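You operate a simulated robot arm through the tools that you are given. There is no shell and no other tool. Be economical: measure what you need, move in short steps, check, and stop when the job is done.

You are at the controls of a simulated two-armed robot. One attempt, no reset.

Task
Plug in the red-band blower and cool its zone to 45 C.
Fine: run it until its display shows 45 C or less; socket on after the plug is in; HIGH over 60 C, else LOW; leave it running.

Only the result counts: the job must be done as asked and must still hold three seconds after the hand-in. Knocking over, shifting, dropping, spilling or breaking anything else fails it.

Robot
Two 7-joint arms with two-finger parallel grippers on one trunk, on a base that drives. Base frame: it is fixed to the floor where the robot stands at the start and does not move with it; the origin is under the middle of the robot, x ahead of it, y to its left, z up. Readings come in mm, degrees, newtons and seconds.
The left shoulder is at the start at [60, 143, 926], the right one opposite. With the tool pointing down near the work surface each hand reaches from about 100 to 700 mm from the robot's upright axis, wherever it stands, measured 20 degrees to its own side. Places, roughly: green brush (5x5x20 cm) [300, 500, 700]; red tilt knob [600, -200, 1000]; red-band blower [900, -200, 1100]; red-band blower grille [1000, 100, 1100]; red-band heat display [600, -200, 800]; red-band run key [500, -100, 700]; red-band speed dial [500, -300, 700]; round wall post socket [300, -600, 800]; switch of the flat wall post socket [200, -700, 800]; switch of the round wall post socket [200, -600, 800]. Payload 1.57 kg a hand.
Tool frame (each hand has its own): the origin (TCP) lies between the finger pads and is the grasp point; the fingertips stand 30 mm ahead of it; z points along the fingers, y is the line along which they close. The gripper opens to 110 mm. The fingers are 24 mm wide and 12 mm thick; the gripper's body (48 by 112 mm) begins 78 mm behind the TCP.
Orientation is told as [roll, pitch, yaw] about the base's x, y, z axes, in that order, counted from this pose: with the fingers straight down and closing along the base's y, the tool's x points along the base's -x, its y along +y and its z along -z.

Tools
- The arms move only by the tool nudge_tool. It takes "left_deltas", "right_deltas" or both (then of equal length, played together; a hand with none holds still); each is a list of rows, each an object of numbers (a shift or turn left out is 0, a gripper value left out holds the last): "dx", "dy", "dz": the shift along the tool's x, y, z in mm; "rx", "ry", "rz": the turn, a rotation vector about the tool's x, y, z in rad; "fingers": the finger opening in mm, from 0 to 110. In form: [{"dx": .., "dy": .., "dz": .., "rx": .., "ry": .., "rz": .., "fingers": ..}, ...]. A call has 1 to 12 rows; each row is the pose to reach, as a shift and turn from the pose commanded when the call began, along the tool's axes at that moment. Each row takes 0.2 s and may step no farther than 50 mm and 8.6 degrees from the row before; otherwise, or with a gripper value out of range, the whole call is refused. Where a pose cannot be reached the arm comes as near as it can. A force on the tool above 50 N (or 10 N above the force at the start of the call, whichever is more), or a blocked arm, ends the call early, and 0.2 s more pass. Each finger travels about 45 mm/s and halts on what it meets, pressing with about 22 N; the grip force reading is that of the motor and also rises with nothing between the fingers. The clock runs only during rows and for 0.2 s after the last one: add rows that repeat a pose to give the fingers time. The reply holds the time, the measured pose of the TCP, the force on the tool along the base axes, the opening and the grip force, in the units named above and with some noise, with the torque about the TCP (base axes, N m) and any sound that the robot's microphone picked up.
- Cameras (640 x 400 px; columns grow to the right, rows downward): "scene" is now at [36.9, -9.8, 1538]; the picture's right is [-0.10, -1.00, -0.00], its down [-0.82, 0.08, -0.56] and it looks along [0.56, -0.05, -0.83] (base axes); focal length 268 px, centre (320, 200). "left" rides on the left gripper at [70, -16, -141] in its tool frame; the picture's right is [0.23, 0.97, 0.00], its down [-0.86, 0.20, -0.48] and it looks along [-0.47, 0.11, 0.88] (tool axes); focal length 222 px, centre (320, 200). "right" rides on the right gripper at [70, 16, -141] in its tool frame; the picture's right is [-0.23, 0.97, 0.00], its down [-0.86, -0.20, -0.48] and it looks along [-0.47, -0.11, 0.88] (tool axes); focal length 222 px, centre (320, 200). There is no depth. A picture from a camera that has moved, and an enlarged one, comes with that camera's place and axes in the base frame and with its lens. The place of the scene camera against the robot may be out by one fixed shift of up to 18 mm in any direction.
- camera(camera): a new picture of that camera. No time passes.
- move_column(by): slides the trunk up (or, below 0, down) by that many mm; the arms and the scene camera ride with it, the base frame stays. It gives what a move gives, with no picture.
- drive_base(legs): drives the robot by 1 to 6 legs, each [ahead, left, turn to the left] in mm, mm and degrees, along the robot's own axes; the way and the turn of a leg run together, so that a leg with both is an arc; at most 1500 mm and 180 degrees a leg. The arms and the cameras ride along, it lands a little off, and it stops where it bumps. It gives what a move gives.
- turn_head(pan, tilt): turns the head with the scene camera to pan (to the left, within 86 degrees either way) and tilt (down, from -29 to 69), counted from straight ahead of the robot. It gives what a move gives.
- close_up(camera, box): a new picture of the part [left, top, right, bottom] of that camera's present view, enlarged. No time passes.
- finish_job(): hands the job in; it is judged then, once.

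Go step by step. Nothing tells you exact positions but the pictures and the camera data: compare them with the known pose of the tool, close in by small moves and look again before you grip or let go. The budget is 120 turns and 108 pictures, counting those below and the enlarged ones. Unless the task says otherwise, let go and move clear before handing in, and close with one line.

The tools are called after ">>>" as name(argument=value, ...) on one line, values as JSON. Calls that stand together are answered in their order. nudge_tool: Moves the arms, as the interface text tells. Its arguments: {"type":"object","properties":{"left_deltas":{"type":"array","items":{"type":"object","properties":{"dx":{"type":"number"},"dy":{"type":"number"},"dz":{"type":"number"},"rx":{"type":"number"},"ry":{"type":"number"},"rz":{"type":"number"},"fingers":{"type":"number"}}}},"right_deltas":{"type":"array","items":{"type":"object","properties":{"dx":{"type":"number"},"dy":{"type":"number"},"dz":{"type":"number"},"rx":{"type":"number"},"ry":{"type":"number"},"rz":{"type":"number"},"fingers":{"type":"number"}}}}},"required":[]} The other tools are called the same way: move_column (by) slides the trunk up or down; drive_base (legs) drives the base; turn_head (pan, tilt) turns the head that bears the scene camera; camera (camera) takes a picture; close_up (camera, box) takes an enlarged picture of a part of a camera's view; finish_job () hands the job in.

At the start:

```text
clock: 0.0
left_ee_pos: [383.1, -74.9, 1105.5]
left_orientation: [0.0, -0.1, 0.0]
left_contact_force: [-0.3, 0.3, 0.7]
left_wrist_torque: [0.01, -0.01, 0.0]
left_finger_gap: 110.0
left_grasp_force: 0.1
right_ee_pos: [342.9, -402.7, 1016.8]
right_orientation: [0.0, 0.0, 0.1]
right_contact_force: [-0.5, 0.0, -0.4]
right_wrist_torque: [-0.03, 0.02, -0.03]
right_finger_gap: 109.9
right_grasp_force: 0.1
trunk travel left (down, up): [-525.0, 65.0]
robot x, y, heading: [-0.4, -1.8, 0.0]
head pan, tilt: [-5.5, 55.7]
```

scene: 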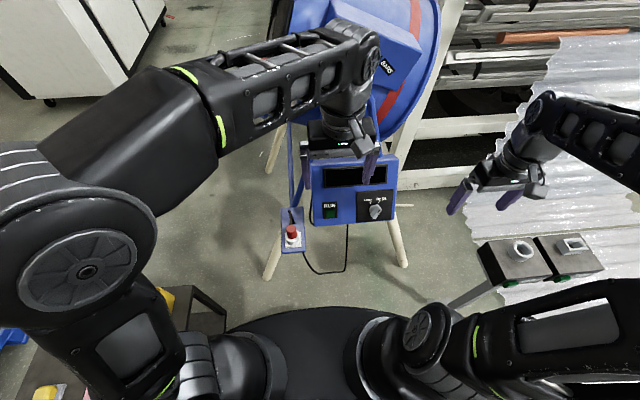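
right: 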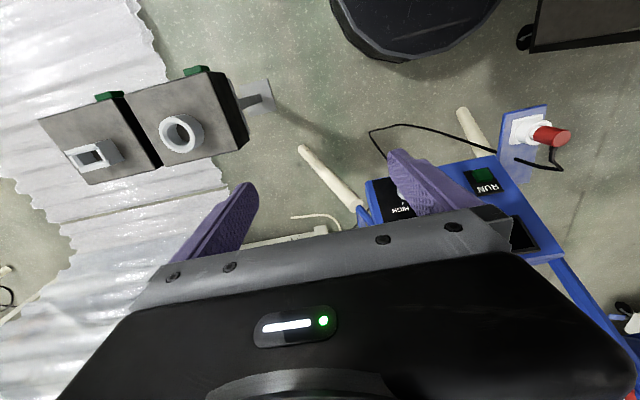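
left: 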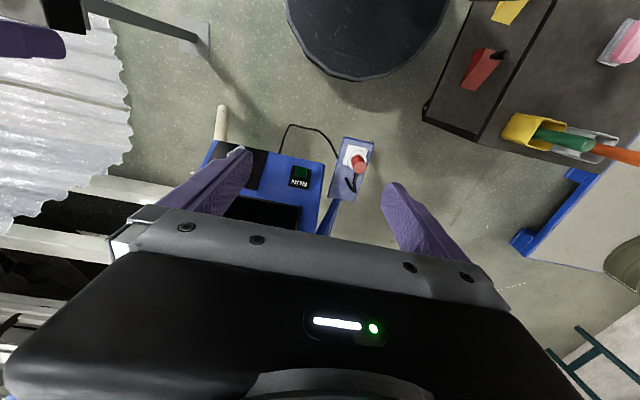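

I see the blower panel with RUN key and dial, a plug (red grip) parked on a blue bracket, and two sockets on a post at the right. I'll look closer first.

>>> close_up(camera="scene", box=[250, 130, 430, 290])

>>> close_up(camera="scene", box=[450, 210, 640, 310])

>>> close_up(camera="right", box=[360, 80, 600, 280])

>>> close_up(camera="right", box=[30, 50, 290, 210])

>>> close_up(camera="left", box=[180, 100, 420, 250])

```text
2.50 times, centred on (340, 210) of scene
camera zoom: at [36.9, -9.8, 1538.0], right [-0.1, -1.0, 0.0], down [-0.82, 0.08, -0.56], along [0.56, -0.05, -0.83], focal length 670 px, centre (270, 175)
```

zoom: 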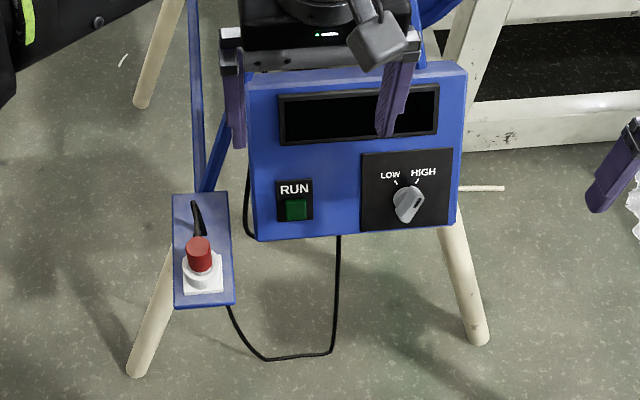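

```text
3.37 times, centred on (545, 260) of scene
camera zoom: at [36.9, -9.8, 1538.0], right [-0.1, -1.0, 0.0], down [-0.82, 0.08, -0.56], along [0.56, -0.05, -0.83], focal length 902 px, centre (-438, -2)
```

zoom: 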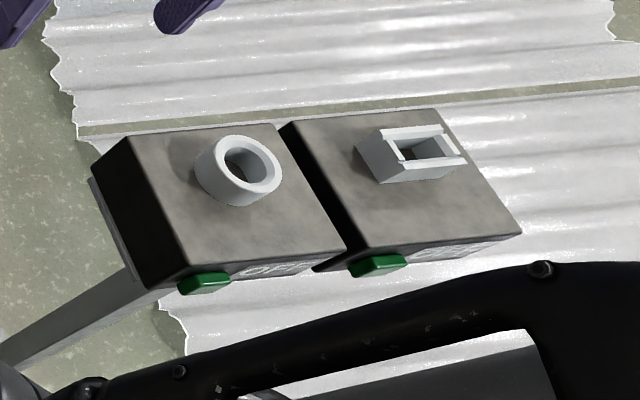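

```text
2.00 times, centred on (480, 180) of right
camera zoom: at [273.5, -386.4, 1158.1], right [0.23, 0.97, 0.0], down [0.86, -0.2, 0.48], along [0.47, -0.11, -0.88], focal length 444 px, centre (0, 240)
```

zoom: 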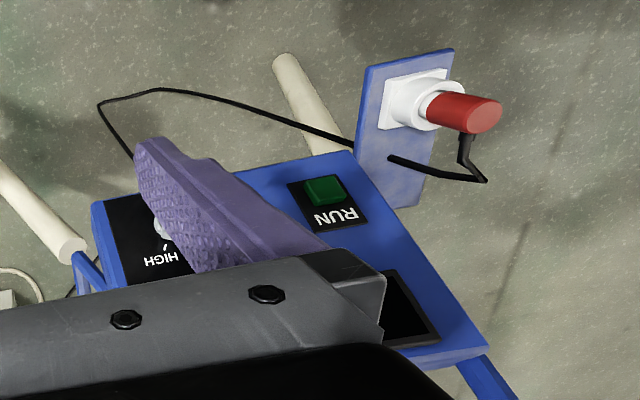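

```text
2.46 times, centred on (160, 130) of right
camera zoom: at [273.5, -386.4, 1158.1], right [0.23, 0.97, 0.0], down [0.86, -0.2, 0.48], along [0.47, -0.11, -0.88], focal length 547 px, centre (714, 372)
```

zoom: 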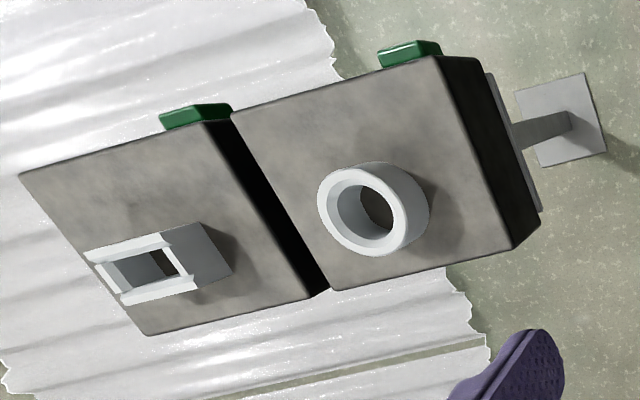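

```text
2.67 times, centred on (300, 175) of left
camera zoom: at [313.2, -91.7, 1246.0], right [-0.23, 0.97, 0.0], down [0.85, 0.2, 0.48], along [0.47, 0.11, -0.88], focal length 592 px, centre (373, 267)
```

zoom: 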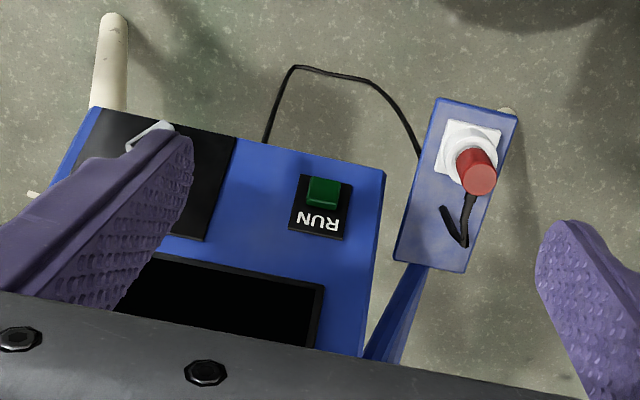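

The plug sits near [480,52,715] in a bracket and the round socket near [280,-570,880]. I'll clear the left hand to the left, and bring the right hand over the sockets for a better look.

>>> nudge_tool(left_deltas=[{"dy": 50}, {"dy": 100}, {"dy": 150}, {"dy": 200}, {"dy": 250}, {"dy": 300}, {"dy": 330}], right_deltas=[{"dx": 10, "dy": -40, "dz": -10}, {"dx": 20, "dy": -80, "dz": -20}, {"dx": 30, "dy": -100, "dz": -30}, {"dx": 40, "dy": -100, "dz": -40}, {"dx": 40, "dy": -100, "dz": -40}, {"dx": 40, "dy": -100, "dz": -40}, {"dx": 40, "dy": -100, "dz": -40}])

>>> camera(camera="right")

>>> camera(camera="scene")

```text
clock: 1.6
left_ee_pos: [383.8, 254.8, 1106.7]
left_orientation: [0.0, -0.1, 0.0]
left_contact_force: [-0.3, -0.2, 0.4]
left_wrist_torque: [0.01, 0.0, 0.0]
left_finger_gap: 109.9
left_grasp_force: 0.1
right_ee_pos: [303.0, -502.1, 1057.7]
right_orientation: [0.0, 0.0, 0.0]
right_contact_force: [0.5, 0.4, 0.1]
right_wrist_torque: [-0.04, -0.02, -0.01]
right_finger_gap: 110.2
right_grasp_force: 0.1
trunk travel left (down, up): [-525.0, 65.0]
robot x, y, heading: [-0.2, -0.1, -0.1]
head pan, tilt: [-5.5, 55.7]
```

```text
99 pictures are left
camera right: at [233.3, -485.5, 1198.5], right [0.23, 0.97, 0.0], down [0.86, -0.2, 0.48], along [0.47, -0.11, -0.88], focal length 222 px, centre (320, 200)
```

right: 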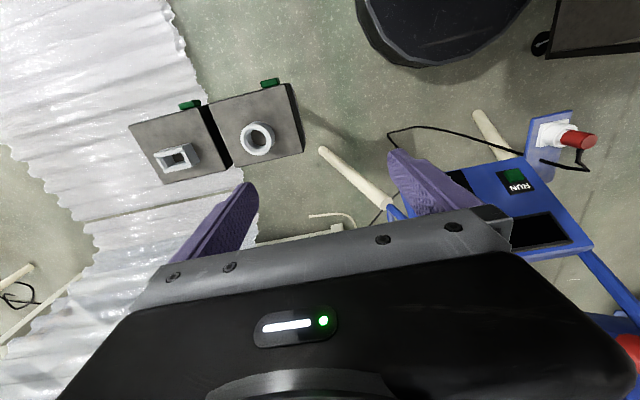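

```text
98 pictures are left
camera scene: at [37.0, -9.5, 1538.0], right [-0.1, -1.0, 0.0], down [-0.82, 0.08, -0.56], along [0.56, -0.05, -0.83], focal length 268 px, centre (320, 200)
```

scene: 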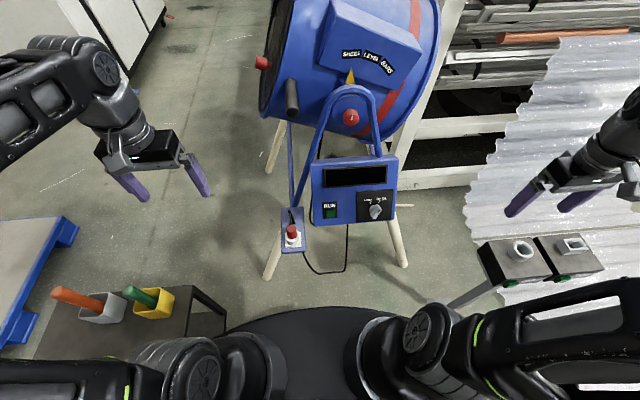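

The blower has an aim scale with a pointer; I'll read it, and zoom on the sockets.

>>> close_up(camera="scene", box=[290, 0, 450, 140])

>>> close_up(camera="right", box=[120, 70, 320, 195])

>>> close_up(camera="right", box=[480, 90, 640, 190])

```text
2.86 times, centred on (370, 70) of scene
camera zoom: at [37.0, -9.5, 1538.0], right [-0.1, -1.0, 0.0], down [-0.82, 0.08, -0.56], along [0.56, -0.05, -0.83], focal length 765 px, centre (177, 571)
```

zoom: 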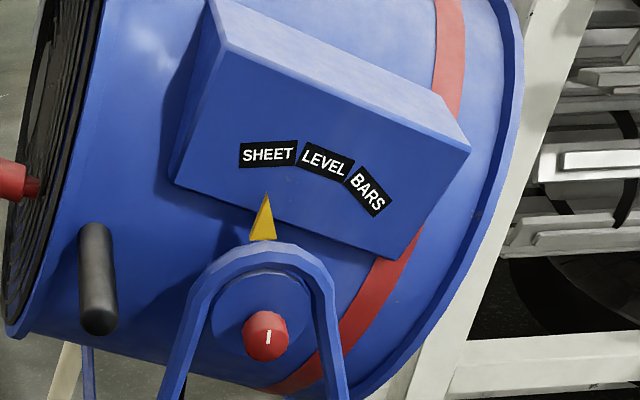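

```text
3.20 times, centred on (220, 132) of right
camera zoom: at [233.3, -485.5, 1198.5], right [0.23, 0.97, 0.0], down [0.86, -0.2, 0.48], along [0.47, -0.11, -0.88], focal length 711 px, centre (640, 416)
```

zoom: 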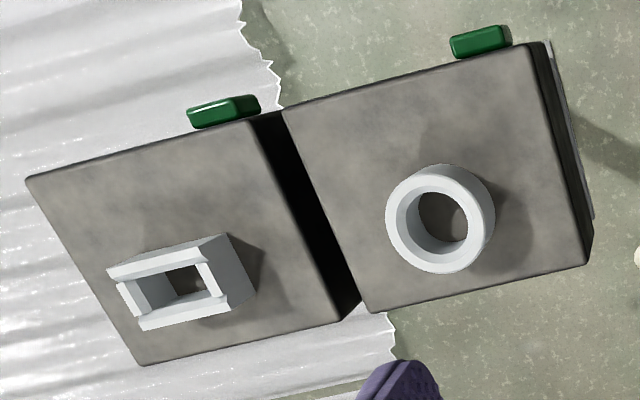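

```text
4.00 times, centred on (560, 140) of right
camera zoom: at [233.3, -485.5, 1198.5], right [0.23, 0.97, 0.0], down [0.86, -0.2, 0.48], along [0.47, -0.11, -0.88], focal length 888 px, centre (-640, 440)
```

zoom: 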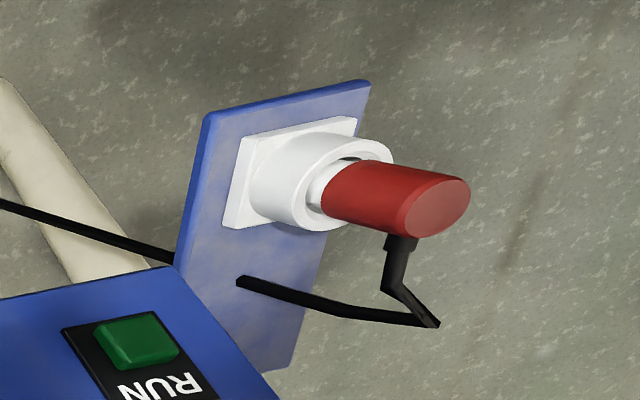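

Pointer is at SHEET; plug cap tip triangulates to ~(482,54,713), axis vertical, and the round socket ring top to ~(294,-611,825). Moving the right hand above the plug.

>>> nudge_tool(right_deltas=[{"dx": -14, "dy": 46, "dz": 7}, {"dx": -28, "dy": 92, "dz": 14}, {"dx": -42, "dy": 138, "dz": 21}, {"dx": -56, "dy": 184, "dz": 28}, {"dx": -70, "dy": 230, "dz": 35}, {"dx": -84, "dy": 276, "dz": 42}, {"dx": -98, "dy": 322, "dz": 49}, {"dx": -112, "dy": 368, "dz": 56}, {"dx": -126, "dy": 414, "dz": 63}, {"dx": -140, "dy": 460, "dz": 70}, {"dx": -154, "dy": 506, "dz": 77}, {"dx": -170, "dy": 552, "dz": 84}])

>>> camera(camera="right")

>>> camera(camera="scene")

```text
clock: 4.2
left_ee_pos: [384.3, 255.7, 1105.2]
left_orientation: [-0.1, -0.1, 0.0]
left_contact_force: [-0.2, 0.5, -0.5]
left_wrist_torque: [0.0, -0.02, -0.01]
left_finger_gap: 110.2
left_grasp_force: 0.2
right_ee_pos: [473.5, 50.8, 973.1]
right_orientation: [0.0, 0.0, 0.0]
right_contact_force: [0.5, 0.0, -0.4]
right_wrist_torque: [0.01, 0.01, 0.02]
right_finger_gap: 110.3
right_grasp_force: 0.0
trunk travel left (down, up): [-525.0, 65.0]
robot x, y, heading: [0.5, 1.5, 0.0]
head pan, tilt: [-5.5, 55.7]
```

```text
94 pictures are left
camera right: at [405.0, 67.3, 1113.3], right [0.23, 0.97, 0.0], down [0.86, -0.2, 0.48], along [0.47, -0.11, -0.88], focal length 222 px, centre (320, 200)
```

right: 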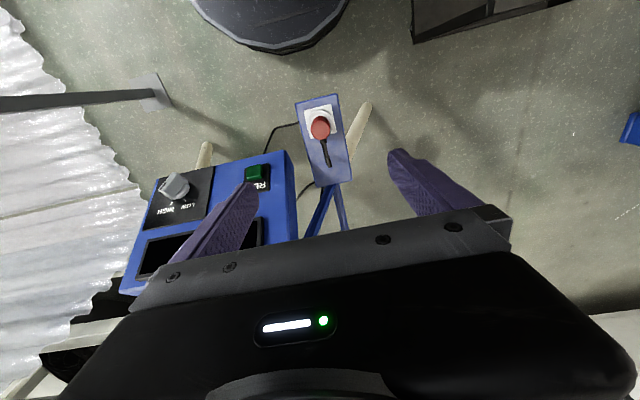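

```text
93 pictures are left
camera scene: at [37.5, -8.4, 1538.0], right [-0.1, -1.0, 0.0], down [-0.82, 0.08, -0.56], along [0.56, -0.05, -0.83], focal length 268 px, centre (320, 200)
```

scene: 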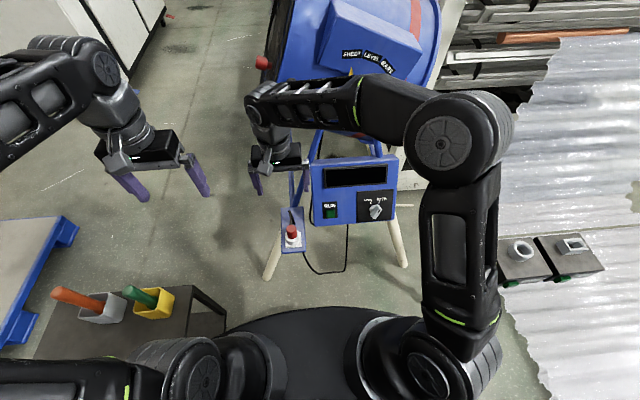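

>>> close_up(camera="right", box=[280, 85, 376, 145])

>>> close_up(camera="right", box=[120, 130, 360, 290])

```text
6.67 times, centred on (328, 115) of right
camera zoom: at [405.0, 67.3, 1113.3], right [0.23, 0.97, 0.0], down [0.86, -0.2, 0.48], along [0.47, -0.11, -0.88], focal length 1481 px, centre (267, 767)
```

zoom: 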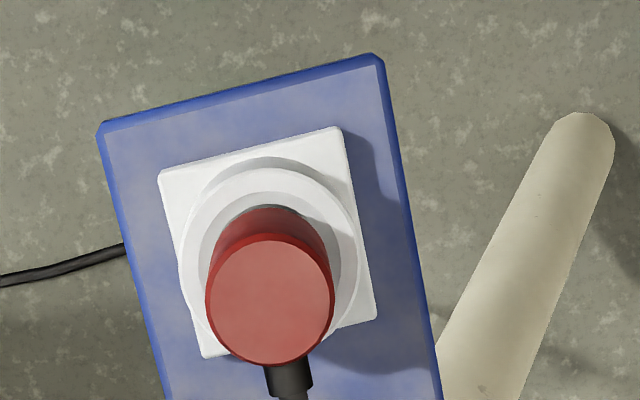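

```text
2.50 times, centred on (240, 210) of right
camera zoom: at [405.0, 67.3, 1113.3], right [0.23, 0.97, 0.0], down [0.86, -0.2, 0.48], along [0.47, -0.11, -0.88], focal length 555 px, centre (520, 175)
```

zoom: 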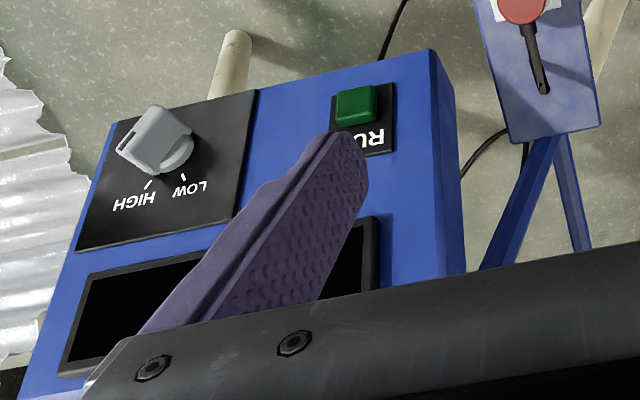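

Cap centre is ~(482,50), top z≈713, vertical. Descending around it in steps.

>>> nudge_tool(right_deltas=[{"dx": -8.5, "dz": 45}, {"dx": -8.5, "dz": 90}, {"dx": -8.5, "dz": 135}, {"dx": -8.5, "dz": 180}, {"dx": -8.5, "dz": 215}])

>>> camera(camera="right")

```text
clock: 5.4
left_ee_pos: [383.6, 254.9, 1105.7]
left_orientation: [0.0, 0.0, -0.1]
left_contact_force: [-0.2, 0.1, -0.5]
left_wrist_torque: [0.0, 0.04, 0.01]
left_finger_gap: 110.2
left_grasp_force: 0.1
right_ee_pos: [481.2, 48.3, 757.7]
right_orientation: [0.0, 0.0, 0.0]
right_contact_force: [-0.3, -1.2, -1.0]
right_wrist_torque: [-0.01, 0.02, 0.03]
right_finger_gap: 110.0
right_grasp_force: 0.1
trunk travel left (down, up): [-525.0, 65.0]
robot x, y, heading: [1.3, 0.6, 0.3]
head pan, tilt: [-5.5, 55.7]
```

```text
90 pictures are left
camera right: at [411.8, 65.6, 897.9], right [0.23, 0.97, 0.0], down [0.86, -0.2, 0.48], along [0.47, -0.11, -0.88], focal length 222 px, centre (320, 200)
```

right: 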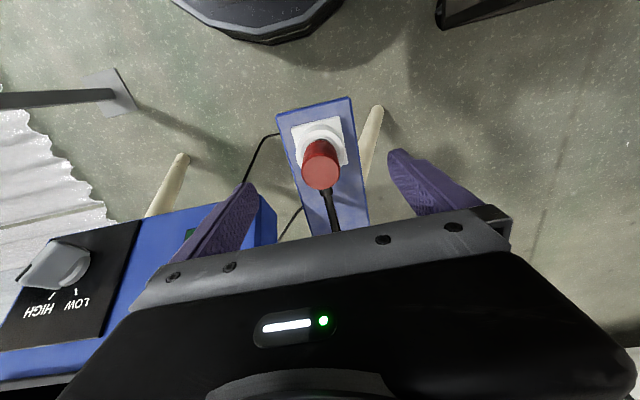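

Tip confirmed at (481.7,49.9). The panel corner is close to one finger, so I narrow the opening to 70 before going down.

>>> nudge_tool(right_deltas=[{"dy": 1.5, "fingers": 70}, {"dy": 1.5}, {"dy": 1.5}, {"dy": 1.5, "dz": 22}, {"dy": 1.5, "dz": 44}, {"dy": 1.5, "dz": 62}])

>>> camera(camera="right")

>>> close_up(camera="scene", box=[240, 130, 400, 270])

```text
clock: 6.8
left_ee_pos: [383.6, 254.7, 1103.7]
left_orientation: [0.0, 0.0, 0.0]
left_contact_force: [0.1, -0.8, -1.1]
left_wrist_torque: [-0.01, 0.0, -0.04]
left_finger_gap: 109.9
left_grasp_force: 0.1
right_ee_pos: [481.8, 51.4, 696.3]
right_orientation: [0.0, 0.0, -0.1]
right_contact_force: [-0.4, -0.2, -0.6]
right_wrist_torque: [0.01, 0.0, 0.01]
right_finger_gap: 70.2
right_grasp_force: 0.2
trunk travel left (down, up): [-525.0, 65.0]
robot x, y, heading: [-1.1, -3.5, 0.1]
head pan, tilt: [-5.5, 55.7]
```

```text
89 pictures are left
camera right: at [412.2, 67.7, 836.5], right [0.23, 0.97, 0.0], down [0.86, -0.2, 0.48], along [0.47, -0.11, -0.88], focal length 222 px, centre (320, 200)
```

right: 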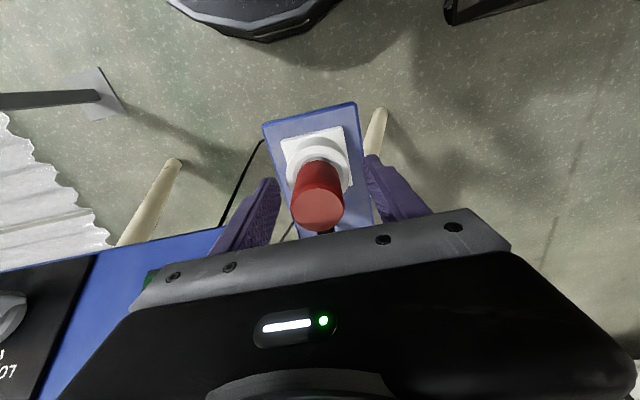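

```text
2.86 times, centred on (320, 200) of scene
camera zoom: at [37.1, -9.6, 1538.0], right [-0.1, -1.0, 0.0], down [-0.82, 0.08, -0.56], along [0.56, -0.05, -0.83], focal length 765 px, centre (320, 200)
```

zoom: 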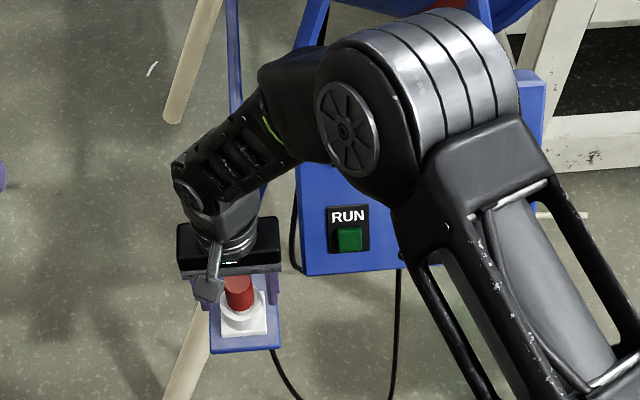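

Cap is between the pads; closing.

>>> nudge_tool(right_deltas=[{"dy": -1.2, "fingers": 45}, {"dy": -1.2, "fingers": 25}, {"dy": -1.2, "fingers": 25}, {"dy": -1.2, "fingers": 25}, {"dy": -1.2, "fingers": 25}])

>>> camera(camera="right")

```text
clock: 8.0
left_ee_pos: [383.4, 255.7, 1105.1]
left_orientation: [0.0, 0.0, 0.0]
left_contact_force: [0.1, 0.7, -0.1]
left_wrist_torque: [0.0, -0.01, -0.02]
left_finger_gap: 110.0
left_grasp_force: 0.2
right_ee_pos: [481.0, 49.1, 695.7]
right_orientation: [0.0, 0.0, 0.0]
right_contact_force: [-0.2, 0.2, -4.9]
right_wrist_torque: [0.23, -0.16, -0.26]
right_finger_gap: 56.6
right_grasp_force: 44.2
trunk travel left (down, up): [-525.0, 65.0]
robot x, y, heading: [0.6, -1.8, 0.5]
head pan, tilt: [-5.5, 55.7]
```

```text
87 pictures are left
camera right: at [412.2, 66.3, 836.6], right [0.23, 0.97, 0.0], down [0.86, -0.2, 0.48], along [0.47, -0.11, -0.88], focal length 222 px, centre (320, 200)
```

right: 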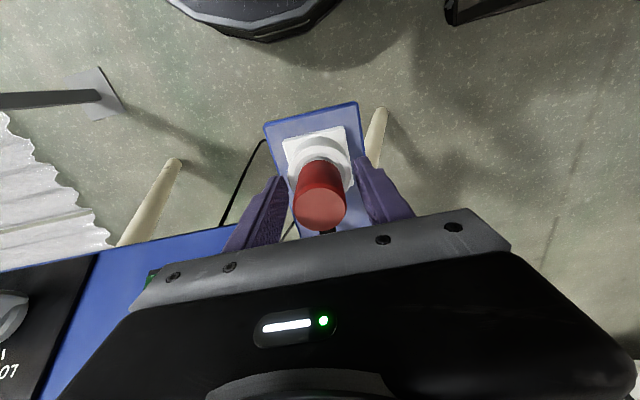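

The fingers stopped at 56.6 mm, likely on the holder collar rather than the cap. Looking closer.

>>> close_up(camera="right", box=[220, 90, 420, 250])

```text
2.50 times, centred on (320, 170) of right
camera zoom: at [412.2, 66.3, 836.6], right [0.23, 0.97, 0.0], down [0.86, -0.2, 0.48], along [0.47, -0.11, -0.88], focal length 555 px, centre (320, 275)
```

zoom: 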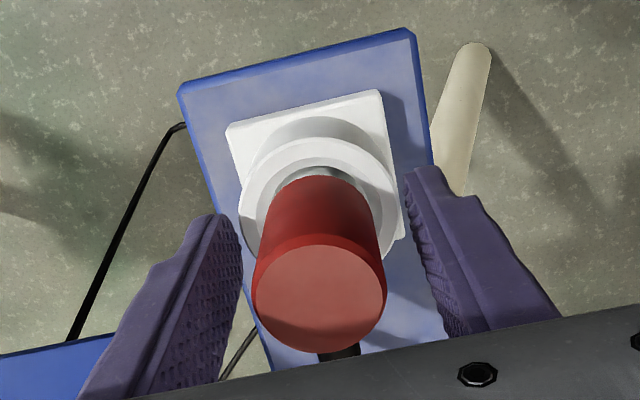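

They grip the collar. Open, raise 14 mm, close again on the cap.

>>> nudge_tool(right_deltas=[{"fingers": 70}, {"fingers": 70}, {"dz": -8}, {"dz": -15}, {"dz": -15, "fingers": 45}, {"dz": -15, "fingers": 25}, {"dz": -15}, {"dz": -15}, {"dz": -15}])

>>> close_up(camera="right", box=[220, 90, 420, 250])

```text
clock: 10.0
left_ee_pos: [383.8, 255.2, 1104.7]
left_orientation: [-0.1, -0.1, 0.0]
left_contact_force: [-0.4, -0.1, 0.0]
left_wrist_torque: [0.01, 0.0, -0.03]
left_finger_gap: 109.8
left_grasp_force: 0.1
right_ee_pos: [481.6, 50.3, 711.4]
right_orientation: [0.0, 0.0, 0.0]
right_contact_force: [0.6, -0.3, 0.6]
right_wrist_torque: [-0.02, 0.01, 0.0]
right_finger_gap: 33.0
right_grasp_force: 22.1
trunk travel left (down, up): [-525.0, 65.0]
robot x, y, heading: [-2.6, 1.6, -0.0]
head pan, tilt: [-5.5, 55.7]
```

```text
2.50 times, centred on (320, 170) of right
camera zoom: at [412.4, 66.4, 851.9], right [0.23, 0.97, 0.0], down [0.86, -0.2, 0.48], along [0.47, -0.11, -0.88], focal length 555 px, centre (320, 275)
```

zoom: 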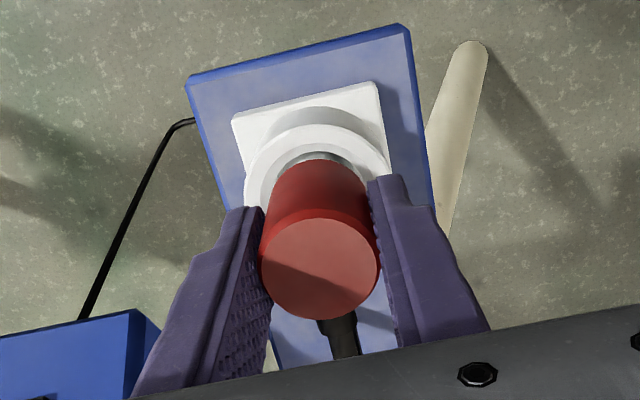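

Cap is held at 33 mm. Lifting straight up.

>>> nudge_tool(right_deltas=[{"dz": -10}, {"dz": -20}, {"dz": -30}, {"dz": -45}, {"dz": -65}, {"dz": -90}, {"dz": -115}, {"dz": -140}, {"dz": -165}, {"dz": -190}])

>>> camera(camera="right")

>>> camera(camera="scene")

```text
clock: 12.2
left_ee_pos: [383.1, 255.7, 1105.0]
left_orientation: [0.0, -0.1, 0.0]
left_contact_force: [0.6, -0.9, -0.2]
left_wrist_torque: [0.01, -0.01, 0.0]
left_finger_gap: 109.8
left_grasp_force: 0.1
right_ee_pos: [479.7, 50.0, 903.2]
right_orientation: [0.0, 0.0, 0.0]
right_contact_force: [-0.2, 0.2, -0.6]
right_wrist_torque: [0.04, 0.0, 0.03]
right_finger_gap: 33.1
right_grasp_force: 22.2
trunk travel left (down, up): [-525.0, 65.0]
robot x, y, heading: [0.6, 2.4, -0.2]
head pan, tilt: [-5.5, 55.7]
```

```text
84 pictures are left
camera right: at [411.9, 66.0, 1043.0], right [0.23, 0.97, 0.0], down [0.86, -0.2, 0.48], along [0.47, -0.11, -0.88], focal length 222 px, centre (320, 200)
```

right: 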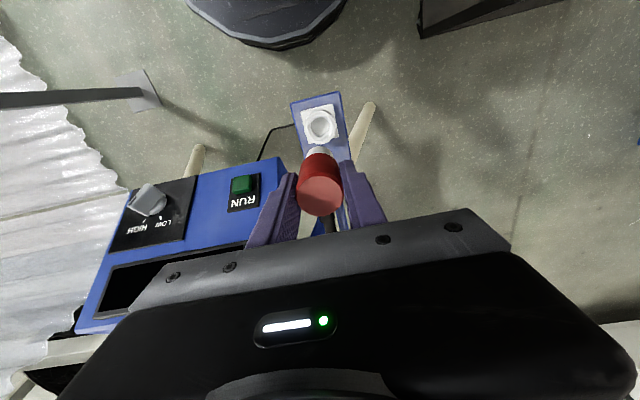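

```text
83 pictures are left
camera scene: at [36.7, -9.8, 1538.0], right [-0.1, -1.0, 0.0], down [-0.82, 0.08, -0.56], along [0.56, -0.05, -0.83], focal length 268 px, centre (320, 200)
```

scene: 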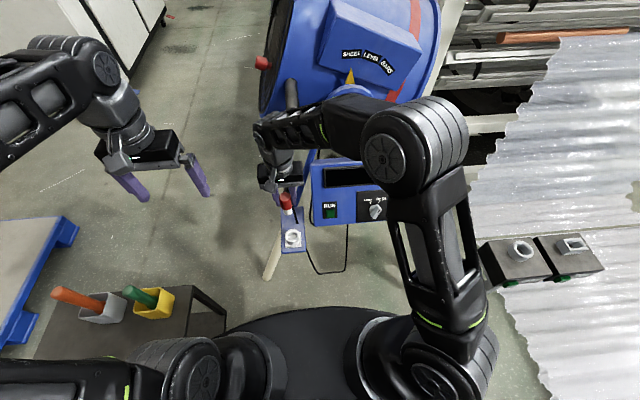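

The plug is out. Raising and carrying it toward the round socket.

>>> nudge_tool(right_deltas=[{"dz": -40}, {"dz": -80}, {"dx": 15, "dy": -40, "dz": -80}, {"dx": 30, "dy": -80, "dz": -80}, {"dx": 45, "dy": -120, "dz": -80}, {"dx": 60, "dy": -160, "dz": -80}, {"dx": 75, "dy": -200, "dz": -80}, {"dx": 90, "dy": -240, "dz": -80}, {"dx": 105, "dy": -280, "dz": -80}, {"dx": 120, "dy": -325, "dz": -80}, {"dx": 135, "dy": -370, "dz": -80}, {"dx": 150, "dy": -415, "dz": -80}])

>>> camera(camera="scene")

```text
clock: 14.8
left_ee_pos: [383.9, 254.0, 1105.2]
left_orientation: [-0.1, -0.1, 0.0]
left_contact_force: [-0.3, -0.5, 0.0]
left_wrist_torque: [0.01, 0.03, 0.01]
left_finger_gap: 109.9
left_grasp_force: 0.2
right_ee_pos: [330.8, -366.7, 982.5]
right_orientation: [0.0, 0.0, -0.1]
right_contact_force: [0.0, 0.1, 0.1]
right_wrist_torque: [0.04, 0.0, -0.03]
right_finger_gap: 33.1
right_grasp_force: 22.1
trunk travel left (down, up): [-525.0, 65.0]
robot x, y, heading: [1.0, 1.1, 0.1]
head pan, tilt: [-5.5, 55.7]
```

```text
82 pictures are left
camera scene: at [36.6, -10.4, 1538.0], right [-0.1, -1.0, 0.0], down [-0.82, 0.08, -0.56], along [0.56, -0.05, -0.83], focal length 268 px, centre (320, 200)
```

scene: 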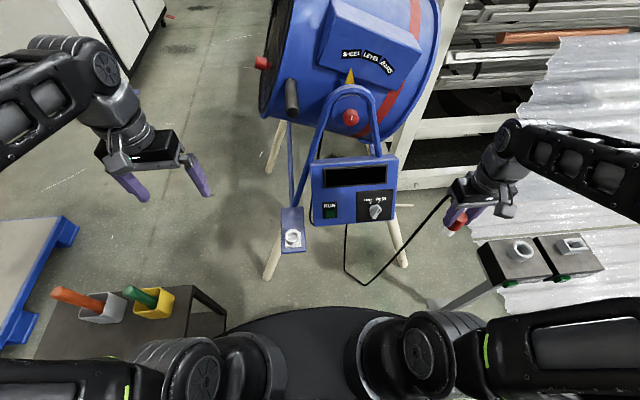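

Cable follows with slack. Continuing to above the round socket.

>>> nudge_tool(right_deltas=[{"dx": 6, "dy": -40}, {"dx": 12, "dy": -80}, {"dx": 18, "dy": -120}, {"dx": 24, "dy": -160}, {"dx": 30, "dy": -200}, {"dx": 37, "dy": -244}, {"dx": 37, "dy": -244}])

>>> camera(camera="right")

>>> camera(camera="scene")

```text
clock: 16.4
left_ee_pos: [382.9, 255.8, 1105.2]
left_orientation: [0.0, -0.1, 0.1]
left_contact_force: [0.9, 0.4, 0.1]
left_wrist_torque: [-0.02, 0.01, 0.03]
left_finger_gap: 109.8
left_grasp_force: 0.0
right_ee_pos: [293.2, -609.6, 982.3]
right_orientation: [0.1, 0.0, 0.0]
right_contact_force: [-0.5, 0.7, 0.0]
right_wrist_torque: [-0.02, 0.01, -0.02]
right_finger_gap: 33.4
right_grasp_force: 22.0
trunk travel left (down, up): [-525.0, 65.0]
robot x, y, heading: [3.7, 0.6, -0.2]
head pan, tilt: [-5.5, 55.7]
```

```text
81 pictures are left
camera right: at [224.5, -592.8, 1122.4], right [0.23, 0.97, 0.0], down [0.86, -0.2, 0.48], along [0.47, -0.11, -0.88], focal length 222 px, centre (320, 200)
```

right: 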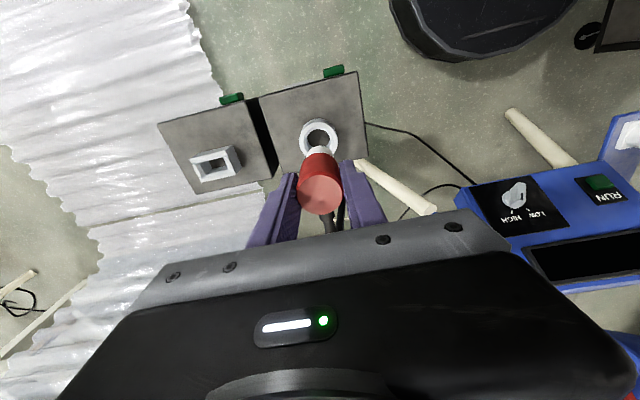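

```text
80 pictures are left
camera scene: at [36.7, -9.3, 1538.0], right [-0.1, -1.0, 0.0], down [-0.82, 0.08, -0.56], along [0.56, -0.05, -0.83], focal length 268 px, centre (320, 200)
```

scene: 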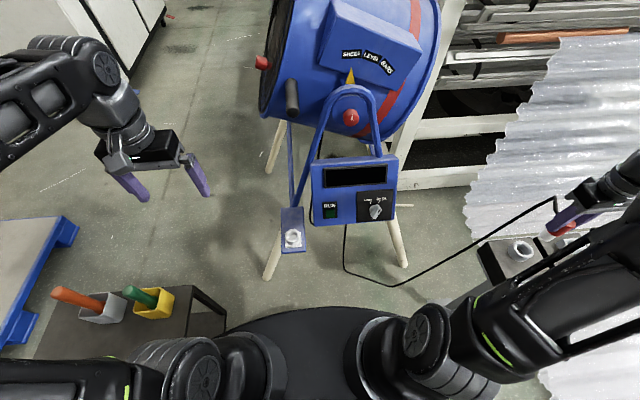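

>>> close_up(camera="right", box=[250, 90, 390, 220])

>>> close_up(camera="scene", box=[480, 180, 640, 300])

```text
3.08 times, centred on (320, 155) of right
camera zoom: at [224.5, -592.8, 1122.4], right [0.23, 0.97, 0.0], down [0.86, -0.2, 0.48], along [0.47, -0.11, -0.88], focal length 684 px, centre (320, 338)
```

zoom: 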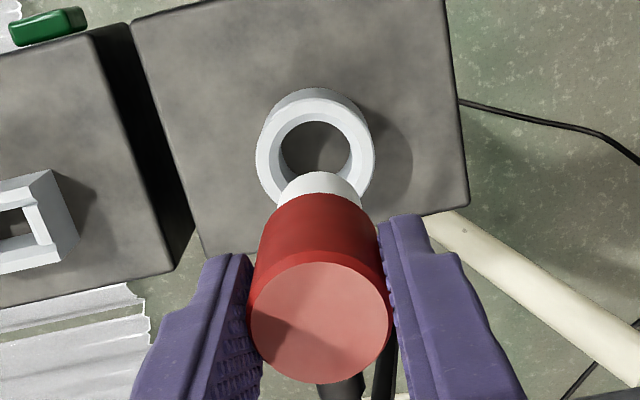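

```text
3.33 times, centred on (560, 240) of scene
camera zoom: at [36.7, -9.3, 1538.0], right [-0.1, -1.0, 0.0], down [-0.82, 0.08, -0.56], along [0.56, -0.05, -0.83], focal length 893 px, centre (-480, 67)
```

zoom: 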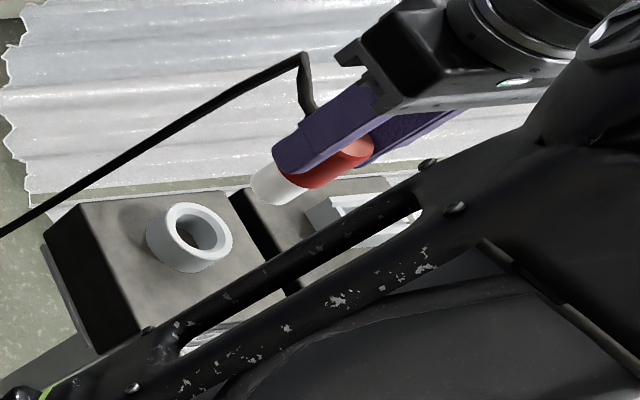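

Ring refined to about (293,-611,825), plug is vertical above it. Descending to just above the ring and rechecking.

>>> nudge_tool(right_deltas=[{"dy": -1, "dz": 25}, {"dy": -1, "dz": 50}, {"dy": -1, "dz": 65}, {"dy": -1, "dz": 65}])

>>> close_up(camera="right", box=[250, 90, 390, 220])

>>> close_up(camera="scene", box=[480, 180, 640, 300])

```text
clock: 17.4
left_ee_pos: [383.7, 255.0, 1104.5]
left_orientation: [-0.1, -0.1, 0.1]
left_contact_force: [0.1, 0.3, -0.7]
left_wrist_torque: [0.0, 0.0, -0.02]
left_finger_gap: 109.8
left_grasp_force: 0.1
right_ee_pos: [294.2, -611.8, 915.3]
right_orientation: [0.1, 0.0, 0.0]
right_contact_force: [0.6, 1.3, -1.2]
right_wrist_torque: [0.03, 0.0, 0.03]
right_finger_gap: 33.1
right_grasp_force: 21.7
trunk travel left (down, up): [-525.0, 65.0]
robot x, y, heading: [0.3, 4.2, 0.0]
head pan, tilt: [-5.5, 55.7]
```

```text
3.08 times, centred on (320, 155) of right
camera zoom: at [225.0, -594.0, 1056.3], right [0.23, 0.97, 0.0], down [0.86, -0.2, 0.48], along [0.47, -0.11, -0.88], focal length 684 px, centre (320, 338)
```

zoom: 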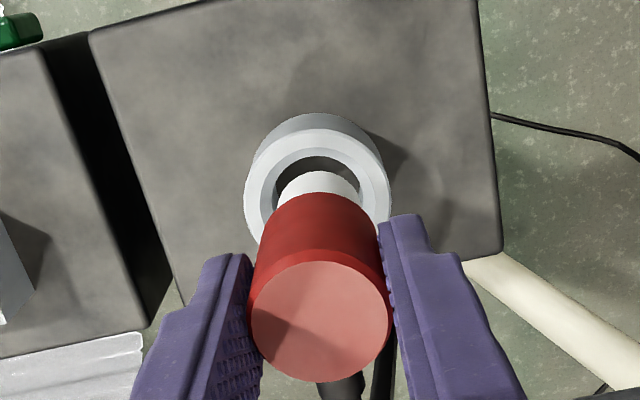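

```text
3.33 times, centred on (560, 240) of scene
camera zoom: at [36.9, -9.8, 1538.0], right [-0.1, -1.0, 0.0], down [-0.82, 0.08, -0.56], along [0.56, -0.05, -0.83], focal length 893 px, centre (-480, 67)
```

zoom: 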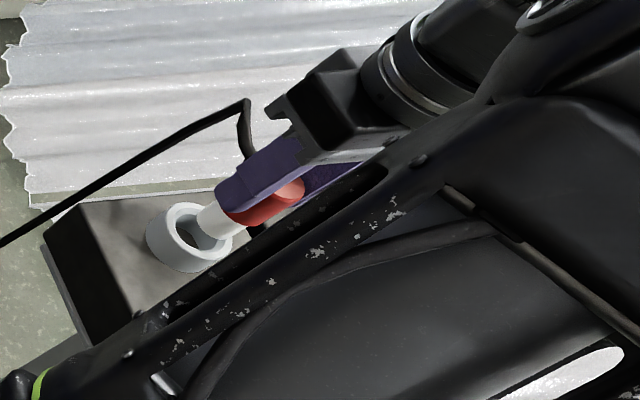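

Plug tip and ring agree within ~1 mm; I shift 0.7 mm and lower slowly, watching force.

>>> nudge_tool(right_deltas=[{"dy": -0.7, "dz": 6}, {"dy": -0.7, "dz": 12}, {"dy": -0.7, "dz": 17}])

>>> close_up(camera="right", box=[270, 110, 370, 190])

>>> close_up(camera="scene", box=[505, 220, 585, 280])

```text
clock: 18.2
left_ee_pos: [383.4, 254.4, 1105.1]
left_orientation: [-0.1, 0.1, 0.0]
left_contact_force: [-0.8, -0.4, 0.0]
left_wrist_torque: [0.0, 0.03, 0.02]
left_finger_gap: 110.0
left_grasp_force: 0.2
right_ee_pos: [294.7, -611.2, 898.2]
right_orientation: [0.0, 0.1, 0.0]
right_contact_force: [1.2, -0.2, 0.0]
right_wrist_torque: [0.0, 0.01, 0.01]
right_finger_gap: 33.2
right_grasp_force: 22.4
trunk travel left (down, up): [-525.0, 65.0]
robot x, y, heading: [-4.0, 0.6, -0.0]
head pan, tilt: [-5.5, 55.7]
```

```text
5.00 times, centred on (320, 150) of right
camera zoom: at [225.0, -594.8, 1039.5], right [0.23, 0.97, 0.0], down [0.85, -0.2, 0.48], along [0.47, -0.11, -0.88], focal length 1111 px, centre (320, 450)
```

zoom: 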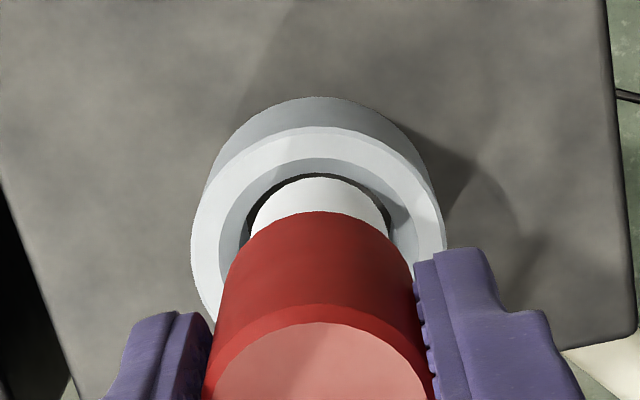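

```text
6.67 times, centred on (545, 250) of scene
camera zoom: at [37.0, -10.0, 1538.0], right [-0.1, -1.0, 0.0], down [-0.82, 0.08, -0.56], along [0.56, -0.05, -0.83], focal length 1786 px, centre (-1180, -133)
```

zoom: 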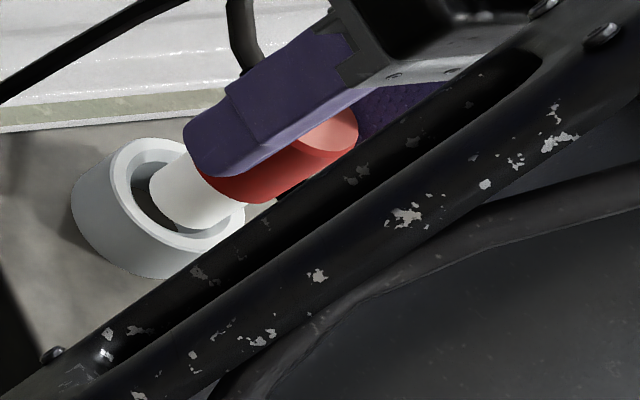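

The plug tip is entering the chamfered mouth, centred. Continuing down slowly to seat (TCP ≈ 867).

>>> nudge_tool(right_deltas=[{"dy": -0.6, "dz": 5}, {"dy": -0.6, "dz": 10}, {"dy": -0.6, "dz": 15}, {"dy": -0.6, "dz": 20}, {"dy": -0.6, "dz": 24}])

>>> close_up(camera="right", box=[270, 110, 370, 190])

>>> close_up(camera="scene", box=[505, 220, 585, 280])

```text
clock: 19.4
left_ee_pos: [383.3, 254.4, 1104.9]
left_orientation: [0.1, 0.0, 0.1]
left_contact_force: [0.8, 0.1, 0.2]
left_wrist_torque: [-0.02, -0.01, 0.0]
left_finger_gap: 110.1
left_grasp_force: 0.0
right_ee_pos: [295.4, -612.0, 874.4]
right_orientation: [-0.1, 0.1, 0.0]
right_contact_force: [6.5, -0.1, 0.5]
right_wrist_torque: [-0.11, -0.37, 0.0]
right_finger_gap: 33.1
right_grasp_force: 22.0
trunk travel left (down, up): [-525.0, 65.0]
robot x, y, heading: [3.8, 2.9, 0.0]
head pan, tilt: [-5.5, 55.7]
```

```text
5.00 times, centred on (320, 150) of right
camera zoom: at [225.9, -595.2, 1015.5], right [0.23, 0.97, 0.0], down [0.86, -0.2, 0.48], along [0.47, -0.11, -0.88], focal length 1111 px, centre (320, 450)
```

zoom: 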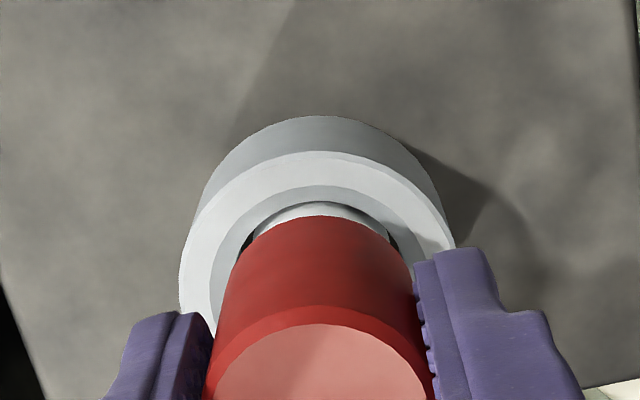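

```text
6.67 times, centred on (545, 250) of scene
camera zoom: at [37.6, -9.7, 1538.0], right [-0.1, -1.0, 0.0], down [-0.82, 0.08, -0.56], along [0.56, -0.05, -0.83], focal length 1786 px, centre (-1180, -133)
```

zoom: 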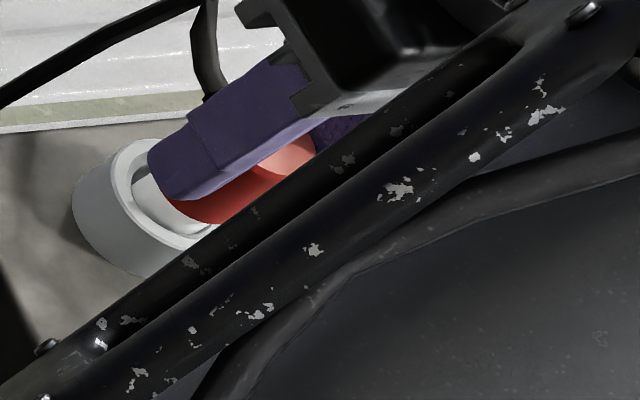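

It's inserting; a +6.5 N x side force suggests shifting +x about 1 mm. Continuing down until it bottoms out.

>>> nudge_tool(right_deltas=[{"dx": -1}, {"dx": -1, "dz": 3}, {"dx": -1, "dz": 6}, {"dx": -1, "dz": 9}])

>>> close_up(camera="right", box=[270, 110, 370, 190])

```text
clock: 20.4
left_ee_pos: [381.9, 255.8, 1105.7]
left_orientation: [-0.1, -0.1, 0.0]
left_contact_force: [0.3, 0.5, 0.1]
left_wrist_torque: [0.02, -0.02, 0.0]
left_finger_gap: 110.1
left_grasp_force: 0.0
right_ee_pos: [294.1, -611.6, 868.7]
right_orientation: [-0.1, 0.0, 0.0]
right_contact_force: [1.7, 0.4, 13.5]
right_wrist_torque: [0.31, 0.08, 0.0]
right_finger_gap: 33.2
right_grasp_force: 22.2
trunk travel left (down, up): [-525.0, 65.0]
robot x, y, heading: [-1.6, 1.1, 0.3]
head pan, tilt: [-5.5, 55.7]
```

```text
5.00 times, centred on (320, 150) of right
camera zoom: at [225.5, -594.9, 1008.9], right [0.23, 0.97, 0.0], down [0.85, -0.2, 0.48], along [0.47, -0.11, -0.88], focal length 1111 px, centre (320, 450)
```

zoom: 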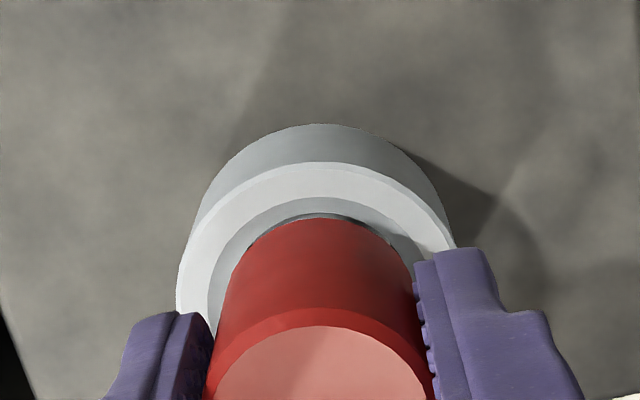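

Now at 868.7 with 13.5 N upward: near seated. Pushing a few mm more to make sure.

>>> nudge_tool(right_deltas=[{"dz": 2}, {"dz": 4}, {"dz": 4}])

>>> close_up(camera="right", box=[270, 110, 370, 190])

```text
clock: 21.2
left_ee_pos: [382.0, 256.4, 1105.3]
left_orientation: [-0.1, -0.1, 0.0]
left_contact_force: [0.2, -0.6, -0.2]
left_wrist_torque: [-0.01, 0.05, 0.0]
left_finger_gap: 110.1
left_grasp_force: 0.0
right_ee_pos: [294.6, -611.5, 862.3]
right_orientation: [0.0, 0.0, 0.1]
right_contact_force: [2.7, -3.6, 14.5]
right_wrist_torque: [-0.3, -0.05, 0.0]
right_finger_gap: 33.4
right_grasp_force: 22.4
trunk travel left (down, up): [-525.0, 65.0]
robot x, y, heading: [0.5, -2.3, -0.0]
head pan, tilt: [-5.5, 55.7]
```

```text
5.00 times, centred on (320, 150) of right
camera zoom: at [225.8, -595.0, 1003.5], right [0.23, 0.97, 0.0], down [0.85, -0.2, 0.48], along [0.47, -0.11, -0.88], focal length 1111 px, centre (320, 450)
```

zoom: 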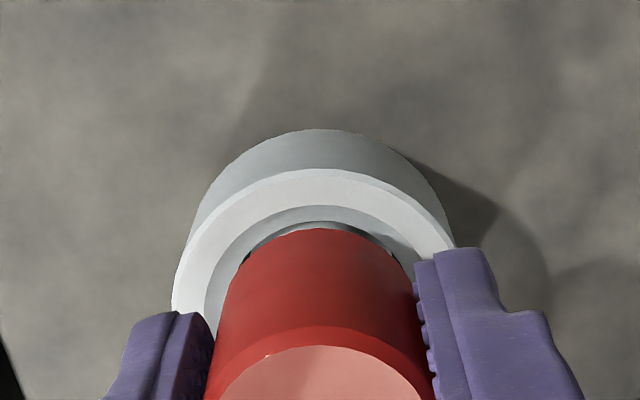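

The cap slid ~6 mm in the fingers, so the plug has bottomed out. Releasing and rising.

>>> nudge_tool(right_deltas=[{"fingers": 60}, {"fingers": 60}, {"fingers": 60}, {"dz": -30}, {"dz": -70}, {"dz": -110}])

>>> camera(camera="right")

>>> close_up(camera="scene", box=[460, 190, 620, 310])

```text
clock: 22.6
left_ee_pos: [383.1, 254.3, 1106.2]
left_orientation: [-0.1, -0.1, 0.0]
left_contact_force: [-0.4, -0.1, -0.1]
left_wrist_torque: [-0.04, 0.01, 0.03]
left_finger_gap: 109.8
left_grasp_force: 0.1
right_ee_pos: [294.5, -612.2, 974.0]
right_orientation: [0.0, 0.0, 0.0]
right_contact_force: [0.7, -1.3, 0.5]
right_wrist_torque: [-0.02, 0.04, -0.01]
right_finger_gap: 60.0
right_grasp_force: 0.1
trunk travel left (down, up): [-525.0, 65.0]
robot x, y, heading: [1.3, 0.4, 0.2]
head pan, tilt: [-5.5, 55.7]
```

```text
69 pictures are left
camera right: at [224.9, -595.3, 1114.0], right [0.23, 0.97, 0.0], down [0.86, -0.2, 0.48], along [0.47, -0.11, -0.88], focal length 222 px, centre (320, 200)
```

right: 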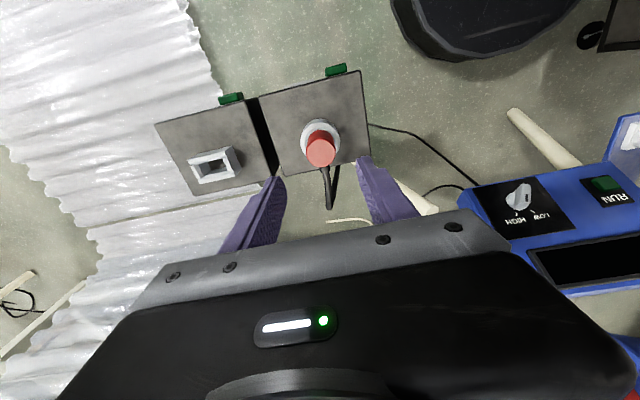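

```text
3.33 times, centred on (540, 250) of scene
camera zoom: at [36.5, -9.3, 1538.0], right [-0.1, -1.0, 0.0], down [-0.82, 0.08, -0.56], along [0.56, -0.05, -0.83], focal length 893 px, centre (-413, 33)
```

zoom: 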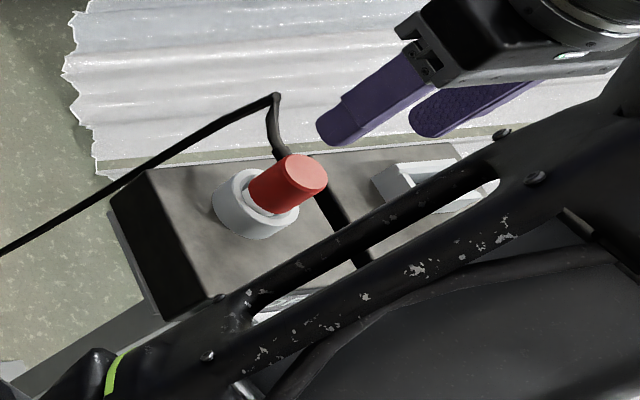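

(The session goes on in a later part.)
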